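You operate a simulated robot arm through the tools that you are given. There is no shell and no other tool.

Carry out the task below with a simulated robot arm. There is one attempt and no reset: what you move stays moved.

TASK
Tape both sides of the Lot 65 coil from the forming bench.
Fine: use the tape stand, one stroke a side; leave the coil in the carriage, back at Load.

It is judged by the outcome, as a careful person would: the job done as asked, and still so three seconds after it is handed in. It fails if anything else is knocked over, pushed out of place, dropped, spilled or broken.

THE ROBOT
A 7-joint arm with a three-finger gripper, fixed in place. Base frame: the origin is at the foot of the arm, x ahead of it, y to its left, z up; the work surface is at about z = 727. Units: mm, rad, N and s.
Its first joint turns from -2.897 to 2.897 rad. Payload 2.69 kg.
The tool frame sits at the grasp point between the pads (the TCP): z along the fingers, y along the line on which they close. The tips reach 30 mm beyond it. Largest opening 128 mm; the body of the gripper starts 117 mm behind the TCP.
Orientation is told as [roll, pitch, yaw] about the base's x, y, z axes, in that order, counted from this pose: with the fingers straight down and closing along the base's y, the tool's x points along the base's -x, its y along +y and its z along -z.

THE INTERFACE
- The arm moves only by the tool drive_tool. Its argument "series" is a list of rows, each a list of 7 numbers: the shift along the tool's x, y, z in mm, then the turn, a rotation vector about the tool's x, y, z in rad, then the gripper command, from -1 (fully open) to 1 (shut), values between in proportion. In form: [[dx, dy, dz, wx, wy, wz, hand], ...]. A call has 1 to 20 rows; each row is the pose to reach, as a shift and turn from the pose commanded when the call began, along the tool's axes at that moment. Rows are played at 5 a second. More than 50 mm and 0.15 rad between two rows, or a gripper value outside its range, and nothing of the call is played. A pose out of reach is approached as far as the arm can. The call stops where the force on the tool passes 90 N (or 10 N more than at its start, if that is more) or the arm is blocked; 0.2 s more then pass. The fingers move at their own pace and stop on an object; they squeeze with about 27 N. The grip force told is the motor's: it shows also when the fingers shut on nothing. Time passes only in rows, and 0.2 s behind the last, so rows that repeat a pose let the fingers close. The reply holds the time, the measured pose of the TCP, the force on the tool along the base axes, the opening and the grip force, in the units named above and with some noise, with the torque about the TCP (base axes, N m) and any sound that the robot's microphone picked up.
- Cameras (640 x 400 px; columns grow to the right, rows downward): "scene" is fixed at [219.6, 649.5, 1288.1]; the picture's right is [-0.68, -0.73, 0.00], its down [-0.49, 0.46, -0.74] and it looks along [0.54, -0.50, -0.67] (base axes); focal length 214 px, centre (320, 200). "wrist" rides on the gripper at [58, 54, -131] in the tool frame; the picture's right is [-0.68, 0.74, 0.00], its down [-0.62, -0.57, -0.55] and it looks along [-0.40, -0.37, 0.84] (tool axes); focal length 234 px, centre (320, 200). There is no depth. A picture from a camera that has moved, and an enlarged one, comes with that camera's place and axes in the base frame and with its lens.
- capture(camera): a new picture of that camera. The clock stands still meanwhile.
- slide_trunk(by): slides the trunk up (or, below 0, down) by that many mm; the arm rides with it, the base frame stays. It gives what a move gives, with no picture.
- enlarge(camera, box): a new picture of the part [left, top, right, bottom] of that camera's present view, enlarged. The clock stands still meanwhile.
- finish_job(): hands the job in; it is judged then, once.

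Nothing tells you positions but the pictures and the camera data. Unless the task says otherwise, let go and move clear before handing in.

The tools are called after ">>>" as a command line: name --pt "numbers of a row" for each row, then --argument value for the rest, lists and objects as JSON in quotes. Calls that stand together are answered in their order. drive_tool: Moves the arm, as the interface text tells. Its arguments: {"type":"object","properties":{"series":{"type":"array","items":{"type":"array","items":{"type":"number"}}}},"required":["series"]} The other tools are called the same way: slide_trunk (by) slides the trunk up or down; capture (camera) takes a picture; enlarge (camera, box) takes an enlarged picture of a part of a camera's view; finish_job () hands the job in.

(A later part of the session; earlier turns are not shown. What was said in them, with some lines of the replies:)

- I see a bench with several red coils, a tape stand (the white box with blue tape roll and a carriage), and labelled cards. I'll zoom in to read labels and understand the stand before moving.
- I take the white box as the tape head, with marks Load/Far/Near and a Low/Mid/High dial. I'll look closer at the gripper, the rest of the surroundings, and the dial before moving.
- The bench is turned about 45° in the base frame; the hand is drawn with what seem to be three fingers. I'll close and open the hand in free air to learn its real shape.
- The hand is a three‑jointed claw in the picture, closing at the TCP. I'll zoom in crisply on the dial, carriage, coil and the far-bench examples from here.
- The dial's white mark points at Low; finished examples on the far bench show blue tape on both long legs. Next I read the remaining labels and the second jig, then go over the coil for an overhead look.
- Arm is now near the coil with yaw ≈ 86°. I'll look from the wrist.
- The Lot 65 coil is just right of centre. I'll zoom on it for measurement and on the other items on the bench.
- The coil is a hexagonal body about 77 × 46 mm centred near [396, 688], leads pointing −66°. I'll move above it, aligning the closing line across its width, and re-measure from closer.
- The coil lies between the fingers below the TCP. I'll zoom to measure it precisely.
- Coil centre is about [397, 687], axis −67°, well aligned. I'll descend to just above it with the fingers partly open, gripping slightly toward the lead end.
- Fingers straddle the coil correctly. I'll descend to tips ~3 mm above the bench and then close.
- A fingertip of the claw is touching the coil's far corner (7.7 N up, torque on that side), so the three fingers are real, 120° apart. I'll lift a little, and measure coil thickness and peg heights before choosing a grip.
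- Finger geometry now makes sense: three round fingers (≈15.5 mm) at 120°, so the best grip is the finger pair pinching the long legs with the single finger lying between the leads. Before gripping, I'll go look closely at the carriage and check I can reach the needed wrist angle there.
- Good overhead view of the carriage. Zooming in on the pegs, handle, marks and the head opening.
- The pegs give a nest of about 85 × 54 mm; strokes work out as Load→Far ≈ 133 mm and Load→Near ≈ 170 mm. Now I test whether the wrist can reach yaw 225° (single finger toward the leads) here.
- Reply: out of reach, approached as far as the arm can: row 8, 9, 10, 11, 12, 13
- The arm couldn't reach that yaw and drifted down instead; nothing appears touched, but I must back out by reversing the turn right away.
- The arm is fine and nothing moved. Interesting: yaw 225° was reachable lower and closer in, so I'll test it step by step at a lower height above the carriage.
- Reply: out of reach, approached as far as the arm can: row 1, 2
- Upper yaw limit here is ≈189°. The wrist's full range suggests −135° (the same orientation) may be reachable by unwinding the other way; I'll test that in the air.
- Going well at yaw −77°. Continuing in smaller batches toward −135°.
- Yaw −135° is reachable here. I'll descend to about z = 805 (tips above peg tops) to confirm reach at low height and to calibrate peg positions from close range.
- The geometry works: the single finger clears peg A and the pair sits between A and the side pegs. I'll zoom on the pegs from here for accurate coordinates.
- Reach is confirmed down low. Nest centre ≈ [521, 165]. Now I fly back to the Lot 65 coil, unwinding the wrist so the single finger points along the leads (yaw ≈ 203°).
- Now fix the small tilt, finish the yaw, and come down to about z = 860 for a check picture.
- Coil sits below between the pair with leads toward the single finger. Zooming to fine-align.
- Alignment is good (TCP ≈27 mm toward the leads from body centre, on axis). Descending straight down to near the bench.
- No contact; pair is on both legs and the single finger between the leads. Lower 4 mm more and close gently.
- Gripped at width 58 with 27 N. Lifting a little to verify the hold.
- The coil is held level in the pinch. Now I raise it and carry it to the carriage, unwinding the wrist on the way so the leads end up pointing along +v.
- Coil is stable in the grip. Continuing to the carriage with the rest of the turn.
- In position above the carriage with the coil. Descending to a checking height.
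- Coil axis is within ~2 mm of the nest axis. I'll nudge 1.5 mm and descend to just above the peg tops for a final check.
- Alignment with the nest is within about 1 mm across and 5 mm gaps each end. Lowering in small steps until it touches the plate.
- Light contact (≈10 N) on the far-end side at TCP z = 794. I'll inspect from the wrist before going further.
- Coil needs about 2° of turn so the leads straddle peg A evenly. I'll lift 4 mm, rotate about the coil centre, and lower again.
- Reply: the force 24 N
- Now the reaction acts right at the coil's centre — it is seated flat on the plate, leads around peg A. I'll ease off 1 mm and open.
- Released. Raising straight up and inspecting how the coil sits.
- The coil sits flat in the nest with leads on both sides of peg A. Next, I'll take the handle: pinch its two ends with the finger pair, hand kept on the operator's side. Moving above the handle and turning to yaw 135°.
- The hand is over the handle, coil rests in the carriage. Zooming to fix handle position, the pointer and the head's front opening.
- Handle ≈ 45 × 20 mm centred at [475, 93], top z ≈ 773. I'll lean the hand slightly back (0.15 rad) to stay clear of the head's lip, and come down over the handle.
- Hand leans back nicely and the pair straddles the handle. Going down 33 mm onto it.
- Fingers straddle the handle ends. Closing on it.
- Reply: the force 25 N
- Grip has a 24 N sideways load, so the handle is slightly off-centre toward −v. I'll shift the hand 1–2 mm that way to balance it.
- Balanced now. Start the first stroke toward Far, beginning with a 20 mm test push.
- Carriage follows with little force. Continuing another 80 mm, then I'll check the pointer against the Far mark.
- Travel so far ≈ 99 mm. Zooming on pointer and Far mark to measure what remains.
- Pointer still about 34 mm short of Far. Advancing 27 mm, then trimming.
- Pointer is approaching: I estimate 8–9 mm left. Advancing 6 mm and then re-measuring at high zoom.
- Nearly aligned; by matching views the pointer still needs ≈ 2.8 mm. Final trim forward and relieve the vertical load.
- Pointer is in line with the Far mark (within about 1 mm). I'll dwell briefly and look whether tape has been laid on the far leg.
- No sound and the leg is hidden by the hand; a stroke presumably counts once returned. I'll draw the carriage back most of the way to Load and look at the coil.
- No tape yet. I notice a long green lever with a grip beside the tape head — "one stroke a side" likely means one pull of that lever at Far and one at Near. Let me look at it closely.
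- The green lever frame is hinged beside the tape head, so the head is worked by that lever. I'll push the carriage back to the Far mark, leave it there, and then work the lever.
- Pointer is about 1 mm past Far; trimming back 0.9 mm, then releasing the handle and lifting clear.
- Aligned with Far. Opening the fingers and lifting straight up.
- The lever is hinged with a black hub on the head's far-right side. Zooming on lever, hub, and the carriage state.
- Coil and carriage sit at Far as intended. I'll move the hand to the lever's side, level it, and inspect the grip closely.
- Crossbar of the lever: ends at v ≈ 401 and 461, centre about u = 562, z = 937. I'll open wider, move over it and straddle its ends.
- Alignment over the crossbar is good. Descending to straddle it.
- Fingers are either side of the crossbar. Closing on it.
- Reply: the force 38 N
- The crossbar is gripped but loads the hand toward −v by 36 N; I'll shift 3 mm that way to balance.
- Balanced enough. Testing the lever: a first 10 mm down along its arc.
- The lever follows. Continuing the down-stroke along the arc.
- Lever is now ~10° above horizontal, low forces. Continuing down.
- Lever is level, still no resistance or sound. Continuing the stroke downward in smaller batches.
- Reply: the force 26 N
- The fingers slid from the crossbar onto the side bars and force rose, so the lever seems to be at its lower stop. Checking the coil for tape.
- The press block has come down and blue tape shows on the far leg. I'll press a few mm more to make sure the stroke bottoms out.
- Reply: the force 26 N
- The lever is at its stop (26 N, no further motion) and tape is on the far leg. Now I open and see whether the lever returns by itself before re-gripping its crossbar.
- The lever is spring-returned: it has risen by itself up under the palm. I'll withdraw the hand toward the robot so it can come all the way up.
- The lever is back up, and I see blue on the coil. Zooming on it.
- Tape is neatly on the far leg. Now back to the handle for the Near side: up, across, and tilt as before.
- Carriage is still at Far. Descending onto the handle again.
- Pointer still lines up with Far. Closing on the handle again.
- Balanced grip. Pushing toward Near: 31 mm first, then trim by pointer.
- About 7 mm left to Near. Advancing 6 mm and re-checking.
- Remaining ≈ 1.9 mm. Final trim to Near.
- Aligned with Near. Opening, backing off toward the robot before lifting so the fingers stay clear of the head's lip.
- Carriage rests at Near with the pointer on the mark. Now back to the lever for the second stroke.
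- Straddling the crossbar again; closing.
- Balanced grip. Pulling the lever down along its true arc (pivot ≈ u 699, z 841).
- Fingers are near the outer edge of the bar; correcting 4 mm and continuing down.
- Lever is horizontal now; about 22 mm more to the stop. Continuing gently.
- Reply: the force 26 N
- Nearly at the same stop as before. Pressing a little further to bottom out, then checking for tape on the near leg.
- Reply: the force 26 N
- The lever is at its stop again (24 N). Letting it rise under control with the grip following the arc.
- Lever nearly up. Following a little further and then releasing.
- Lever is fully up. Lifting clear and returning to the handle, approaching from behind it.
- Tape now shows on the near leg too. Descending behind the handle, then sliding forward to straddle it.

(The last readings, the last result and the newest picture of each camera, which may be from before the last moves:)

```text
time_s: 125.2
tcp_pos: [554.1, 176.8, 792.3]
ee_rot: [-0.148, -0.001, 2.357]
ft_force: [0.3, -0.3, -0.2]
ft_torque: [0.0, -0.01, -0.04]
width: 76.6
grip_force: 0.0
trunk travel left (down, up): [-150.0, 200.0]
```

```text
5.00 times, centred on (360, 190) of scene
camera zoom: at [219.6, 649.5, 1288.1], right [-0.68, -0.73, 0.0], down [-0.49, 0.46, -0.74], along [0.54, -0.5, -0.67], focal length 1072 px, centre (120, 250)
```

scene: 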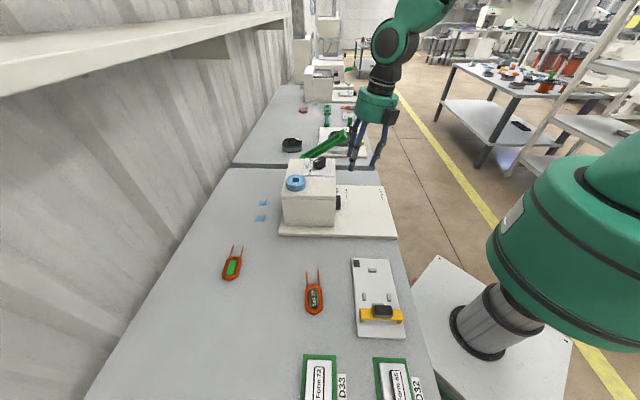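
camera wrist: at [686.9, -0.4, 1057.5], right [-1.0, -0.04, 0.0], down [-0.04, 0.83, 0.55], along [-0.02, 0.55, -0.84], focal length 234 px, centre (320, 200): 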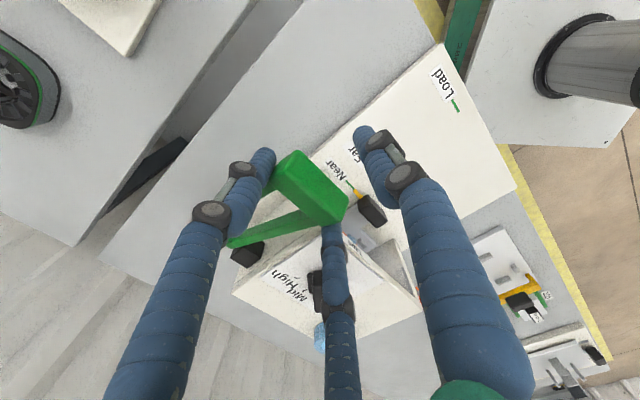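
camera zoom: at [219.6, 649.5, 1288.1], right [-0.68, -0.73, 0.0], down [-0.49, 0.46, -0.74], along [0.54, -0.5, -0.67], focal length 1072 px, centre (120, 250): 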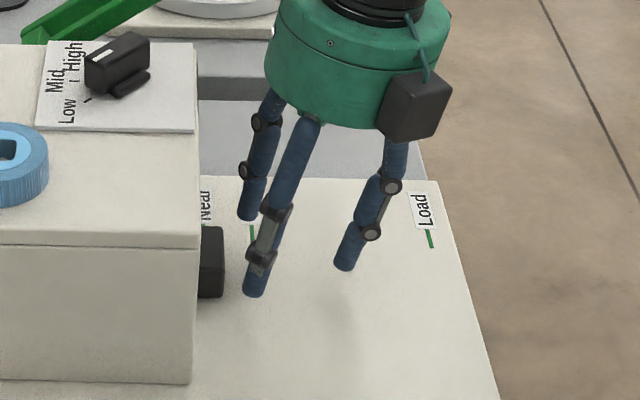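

Both legs show tape. Sliding forward to straddle the handle and gripping it.

>>> drive_tool --pt "0 -9 1.3 0 0 0 -0.2" --pt "0 -18 2.7 0 0 0 -0.2" --pt "0 -27 4 0 0 0 -0.2" --pt "0 -34.6 5.2 0 0 0 -0.2" --pt "0 -34.6 5.2 0 0 0 -0.2" --pt "0 -34.6 5.2 0 0 0 0.0" --pt "0 -34.6 5.2 0 0 0 0.2" --pt "0 -34.6 5.2 0 0 0 0.5" --pt "0 -34.6 5.2 0 0 0 1" --pt "0 -34.6 5.2 0 0 0 1"

>>> enlarge --camera "wrist" --box '[200, 90, 400, 270]'

>>> enlarge --camera "scene" --box '[310, 150, 410, 230]'

```text
time_s: 127.4
tcp_pos: [579.8, 201.0, 791.5]
ee_rot: [-0.15, 0.0, 2.357]
ft_force: [10.9, -9.6, 1.9]
ft_torque: [-0.24, -0.39, -0.32]
width: 59.4
grip_force: 27.6
trunk travel left (down, up): [-150.0, 200.0]
```

```text
2.22 times, centred on (300, 180) of wrist
camera zoom: at [569.5, 108.6, 911.5], right [-0.99, -0.04, -0.11], down [-0.1, 0.77, 0.63], along [0.06, 0.63, -0.77], focal length 520 px, centre (364, 244)
```

zoom: 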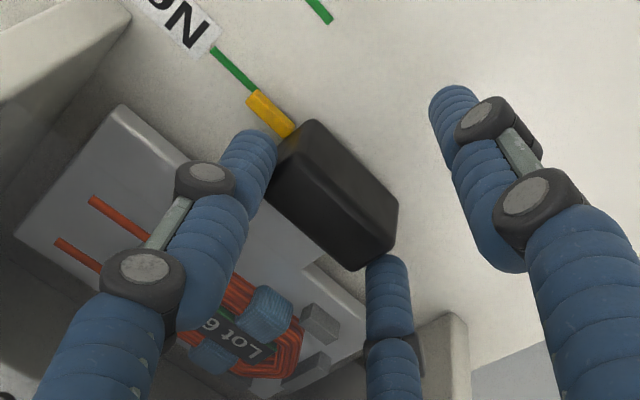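

```text
5.00 times, centred on (360, 190) of scene
camera zoom: at [219.6, 649.5, 1288.1], right [-0.68, -0.73, 0.0], down [-0.49, 0.46, -0.74], along [0.54, -0.5, -0.67], focal length 1072 px, centre (120, 250)
```

zoom: 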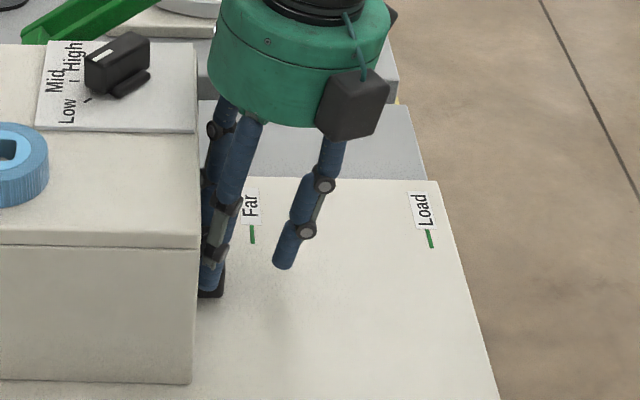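

Gripped. Drawing the carriage back toward Load.

>>> drive_tool --pt "0 9.6 -1.45 0 0 0 1" --pt "0 19.2 -2.9 0 0 0 1" --pt "0 28.8 -4.35 0 0 0 1" --pt "0 38.4 -5.8 0 0 0 1" --pt "0 48 -7.25 0 0 0 1" --pt "0 57.5 -8.7 0 0 0 1" --pt "0 67.1 -10.1 0 0 0 1" --pt "0 76.7 -11.6 0 0 0 1" --pt "0 86.3 -13 0 0 0 1" --pt "0 95.9 -14.5 0 0 0 1" --pt "0 105.5 -15.9 0 0 0 1" --pt "0 115.1 -17.4 0 0 0 1" --pt "0 124.7 -18.8 0 0 0 1" --pt "0 134.3 -20.3 0 0 0 1" --pt "0 143.9 -21.7 0 0 0 1" --pt "0 153.5 -23.2 0 0 0 1" --pt "0 161.2 -24.3 0 0 0 1" --pt "0 161.2 -24.3 0 0 0 1"

>>> enlarge --camera "wrist" --box '[220, 95, 290, 165]'

>>> enlarge --camera "scene" --box '[335, 170, 415, 225]'

```text
time_s: 131.2
tcp_pos: [464.3, 84.3, 791.0]
ee_rot: [-0.151, -0.002, 2.357]
ft_force: [13.6, -14.9, 10.5]
ft_torque: [-0.22, -0.54, -0.55]
width: 59.5
grip_force: 27.0
trunk travel left (down, up): [-150.0, 200.0]
```

```text
5.71 times, centred on (255, 130) of wrist
camera zoom: at [454.0, -6.9, 911.2], right [-0.99, -0.04, -0.11], down [-0.1, 0.77, 0.63], along [0.06, 0.63, -0.77], focal length 1338 px, centre (691, 600)
```

zoom: 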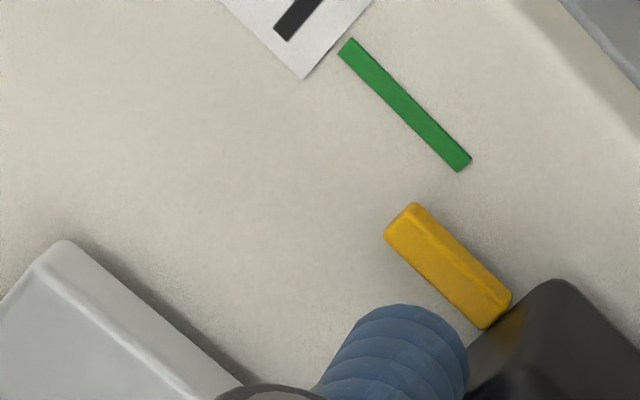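

```text
7.27 times, centred on (375, 198) of scene
camera zoom: at [219.6, 649.5, 1288.1], right [-0.68, -0.73, 0.0], down [-0.49, 0.46, -0.74], along [0.54, -0.5, -0.67], focal length 1560 px, centre (-80, 218)
```

zoom: 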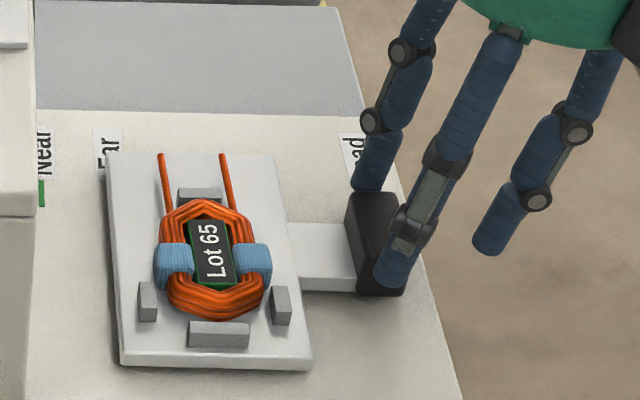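

Both legs are taped. About 9–10 mm remain to the Load mark; pulling 8.5 mm and checking.

>>> drive_tool --pt "0 4.2 -0.9 0 0 0 1" --pt "0 8.4 -1.8 0 0 0 1" --pt "0 8.4 -1.8 0 0 0 1"

>>> enlarge --camera "wrist" --box '[220, 95, 290, 165]'

```text
time_s: 132.0
tcp_pos: [458.9, 80.1, 790.9]
ee_rot: [-0.15, -0.003, 2.355]
ft_force: [10.1, -12.2, 7.2]
ft_torque: [-0.28, -0.34, -0.34]
width: 59.4
grip_force: 27.2
trunk travel left (down, up): [-150.0, 200.0]
```

```text
5.71 times, centred on (255, 130) of wrist
camera zoom: at [447.8, -13.3, 911.2], right [-0.99, -0.04, -0.11], down [-0.1, 0.77, 0.63], along [0.06, 0.63, -0.77], focal length 1338 px, centre (691, 600)
```

zoom: 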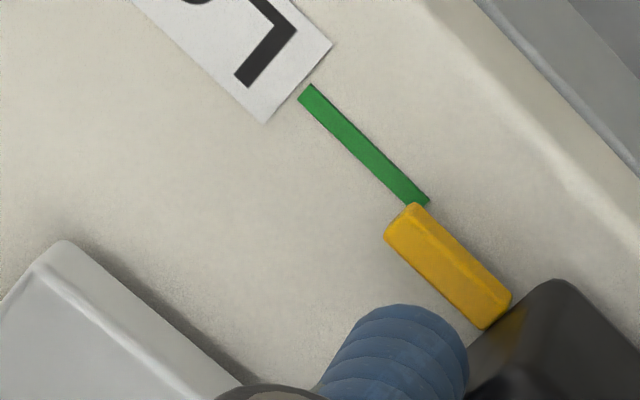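

About 1.2 mm more to be exact on Load.

>>> drive_tool --pt "0 0.7 -0.1 0 0 0 1" --pt "0 1.3 -0.2 0 0 0 1" --pt "0 1.3 -0.2 0 0 0 1"

>>> enlarge --camera "wrist" --box '[220, 95, 290, 165]'

```text
time_s: 132.8
tcp_pos: [457.0, 78.2, 790.9]
ee_rot: [-0.15, -0.003, 2.356]
ft_force: [14.2, -6.7, -1.7]
ft_torque: [-0.14, -0.49, -0.39]
width: 59.6
grip_force: 26.9
trunk travel left (down, up): [-150.0, 200.0]
```

```text
5.71 times, centred on (255, 130) of wrist
camera zoom: at [447.2, -13.8, 911.2], right [-0.99, -0.04, -0.11], down [-0.1, 0.77, 0.63], along [0.06, 0.63, -0.77], focal length 1338 px, centre (691, 600)
```

zoom: 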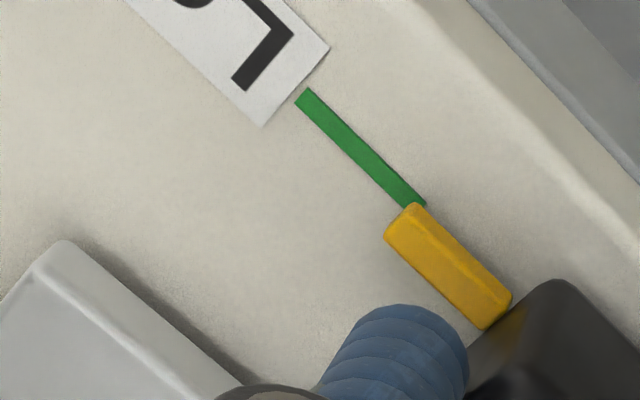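

Aligned with Load. Opening and lifting clear.

>>> drive_tool --pt "0 0 0 0 0 0 0.0" --pt "0 0 0 0 0 0 -0.2" --pt "0 0 0 0 0 0 -0.2" --pt "0 -2.2 -14.8 0 0 0 -0.2" --pt "0 -6 -39.6 0 0 0 -0.2" --pt "0 -12 -79 0 0 0 -0.2" --pt "0 -18 -119 0 0 0 -0.2" --pt "0 -23.9 -158 0 0 0 -0.2"

>>> enlarge --camera "wrist" --box '[200, 50, 380, 230]'

>>> enlarge --camera "scene" --box '[335, 175, 405, 225]'

>>> capture --camera "scene"

```text
time_s: 134.6
tcp_pos: [458.8, 79.0, 951.4]
ee_rot: [-0.15, -0.001, 2.355]
ft_force: [0.1, -0.3, -0.8]
ft_torque: [-0.01, 0.02, -0.02]
width: 76.9
grip_force: 0.1
trunk travel left (down, up): [-150.0, 200.0]
```

```text
2.22 times, centred on (290, 140) of wrist
camera zoom: at [447.9, -13.3, 1071.3], right [-0.99, -0.04, -0.11], down [-0.1, 0.77, 0.63], along [0.06, 0.63, -0.77], focal length 520 px, centre (387, 333)
```

zoom: 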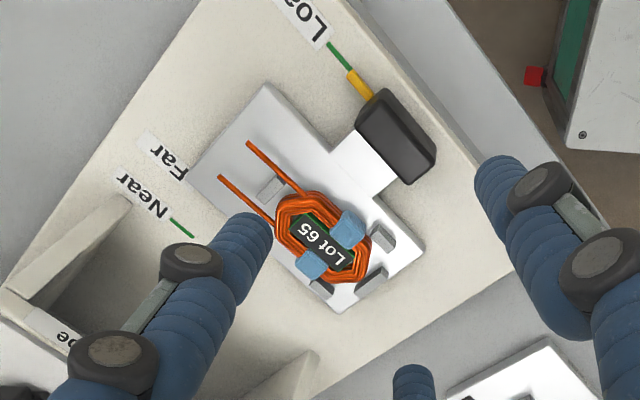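

```text
8.00 times, centred on (370, 200) of scene
camera zoom: at [219.6, 649.5, 1288.1], right [-0.68, -0.73, 0.0], down [-0.49, 0.46, -0.74], along [0.54, -0.5, -0.67], focal length 1716 px, centre (-80, 200)
```

zoom: 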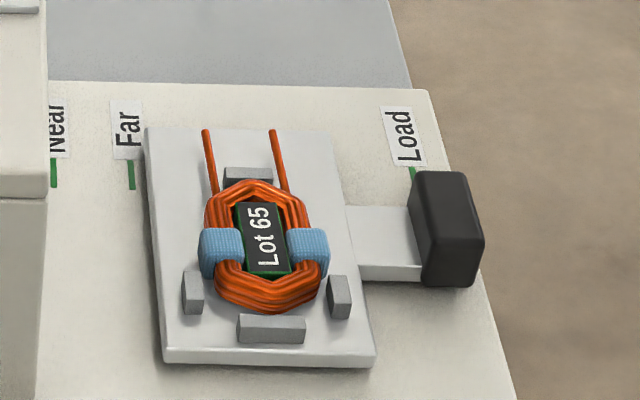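

```text
taken
```

scene: 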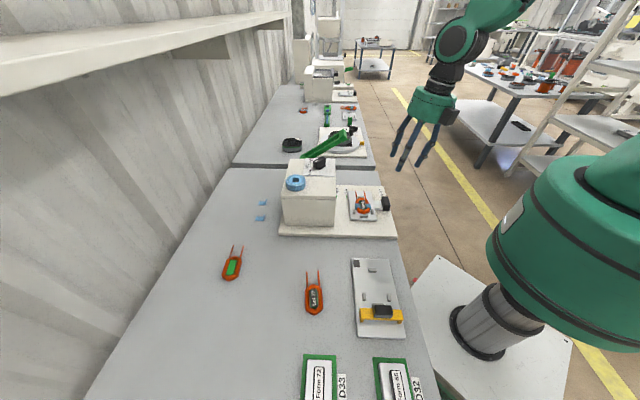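

Everything looks right: coil in the carriage at Load, tape on both legs, lever up. One last close comparison of the tape quality with the finished examples before handing in.

>>> enlarge --camera "scene" --box '[352, 188, 380, 214]'

>>> enlarge --camera "scene" --box '[296, 100, 362, 118]'

>>> enlarge --camera "scene" --box '[280, 120, 370, 200]'

```text
15.38 times, centred on (366, 201) of scene
camera zoom: at [219.6, 649.5, 1288.1], right [-0.68, -0.73, 0.0], down [-0.49, 0.46, -0.74], along [0.54, -0.5, -0.67], focal length 3300 px, centre (-388, 185)
```

zoom: 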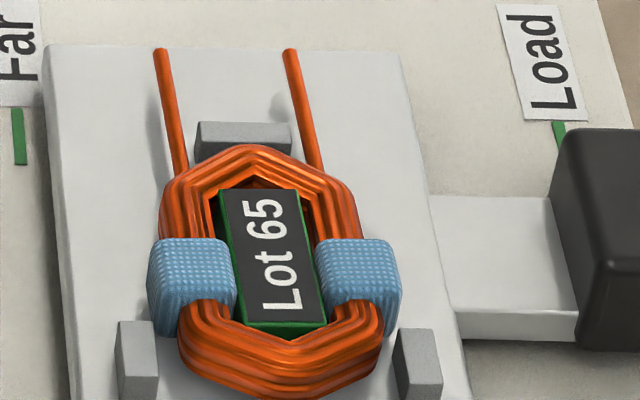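

```text
9.70 times, centred on (329, 109) of scene
camera zoom: at [219.6, 649.5, 1288.1], right [-0.68, -0.73, 0.0], down [-0.49, 0.46, -0.74], along [0.54, -0.5, -0.67], focal length 2080 px, centre (233, 1082)
```

zoom: 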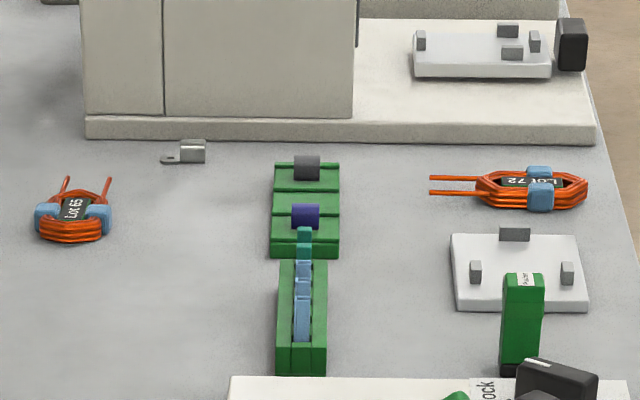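

```text
5.00 times, centred on (325, 160) of scene
camera zoom: at [219.6, 649.5, 1288.1], right [-0.68, -0.73, 0.0], down [-0.49, 0.46, -0.74], along [0.54, -0.5, -0.67], focal length 1072 px, centre (295, 400)
```

zoom: 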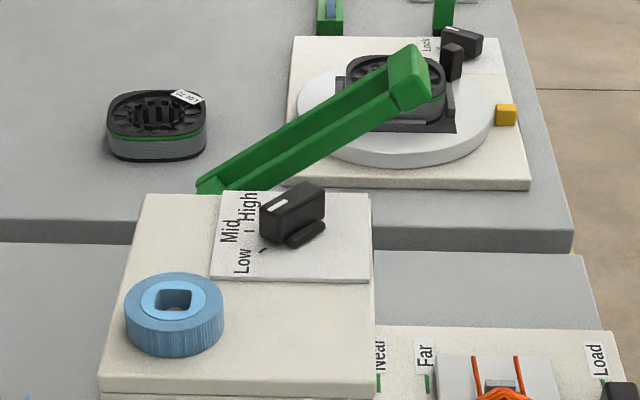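

The Lot 65 coil has a clean blue wrap on both long legs, matching the finished examples. It sits in the carriage at the Load mark. The lever is back up, nothing else was disturbed, and the hand is clear, so I'm handing in.

>>> finish_job

```text
The job is handed in.
```

The Lot 65 coil is taped on both long sides, with one lever stroke at Far and one at Near. It is sitting in the carriage, back at the Load mark. I've handed the job in, and no result came back with it.

- **Extra pass:** I first ran the carriage to Far and back without working the lever. That laid no tape, so each side still got only one stroke.
- **Dial:** the tape stand's Low/Mid/High dial was never mentioned in the task, so I left it where it was, which I read as Low. The wraps look the same as those on the finished coils on the next bench.
- **Lever:** after the first stroke I let go at the bottom and the lever sprang back up on its own. On the second stroke I guided it up. It is now back in its raised position.
- **Surroundings:** the last pictures show nothing else moved or knocked over, and the hand is open and about 160 mm above where it gripped the carriage handle.
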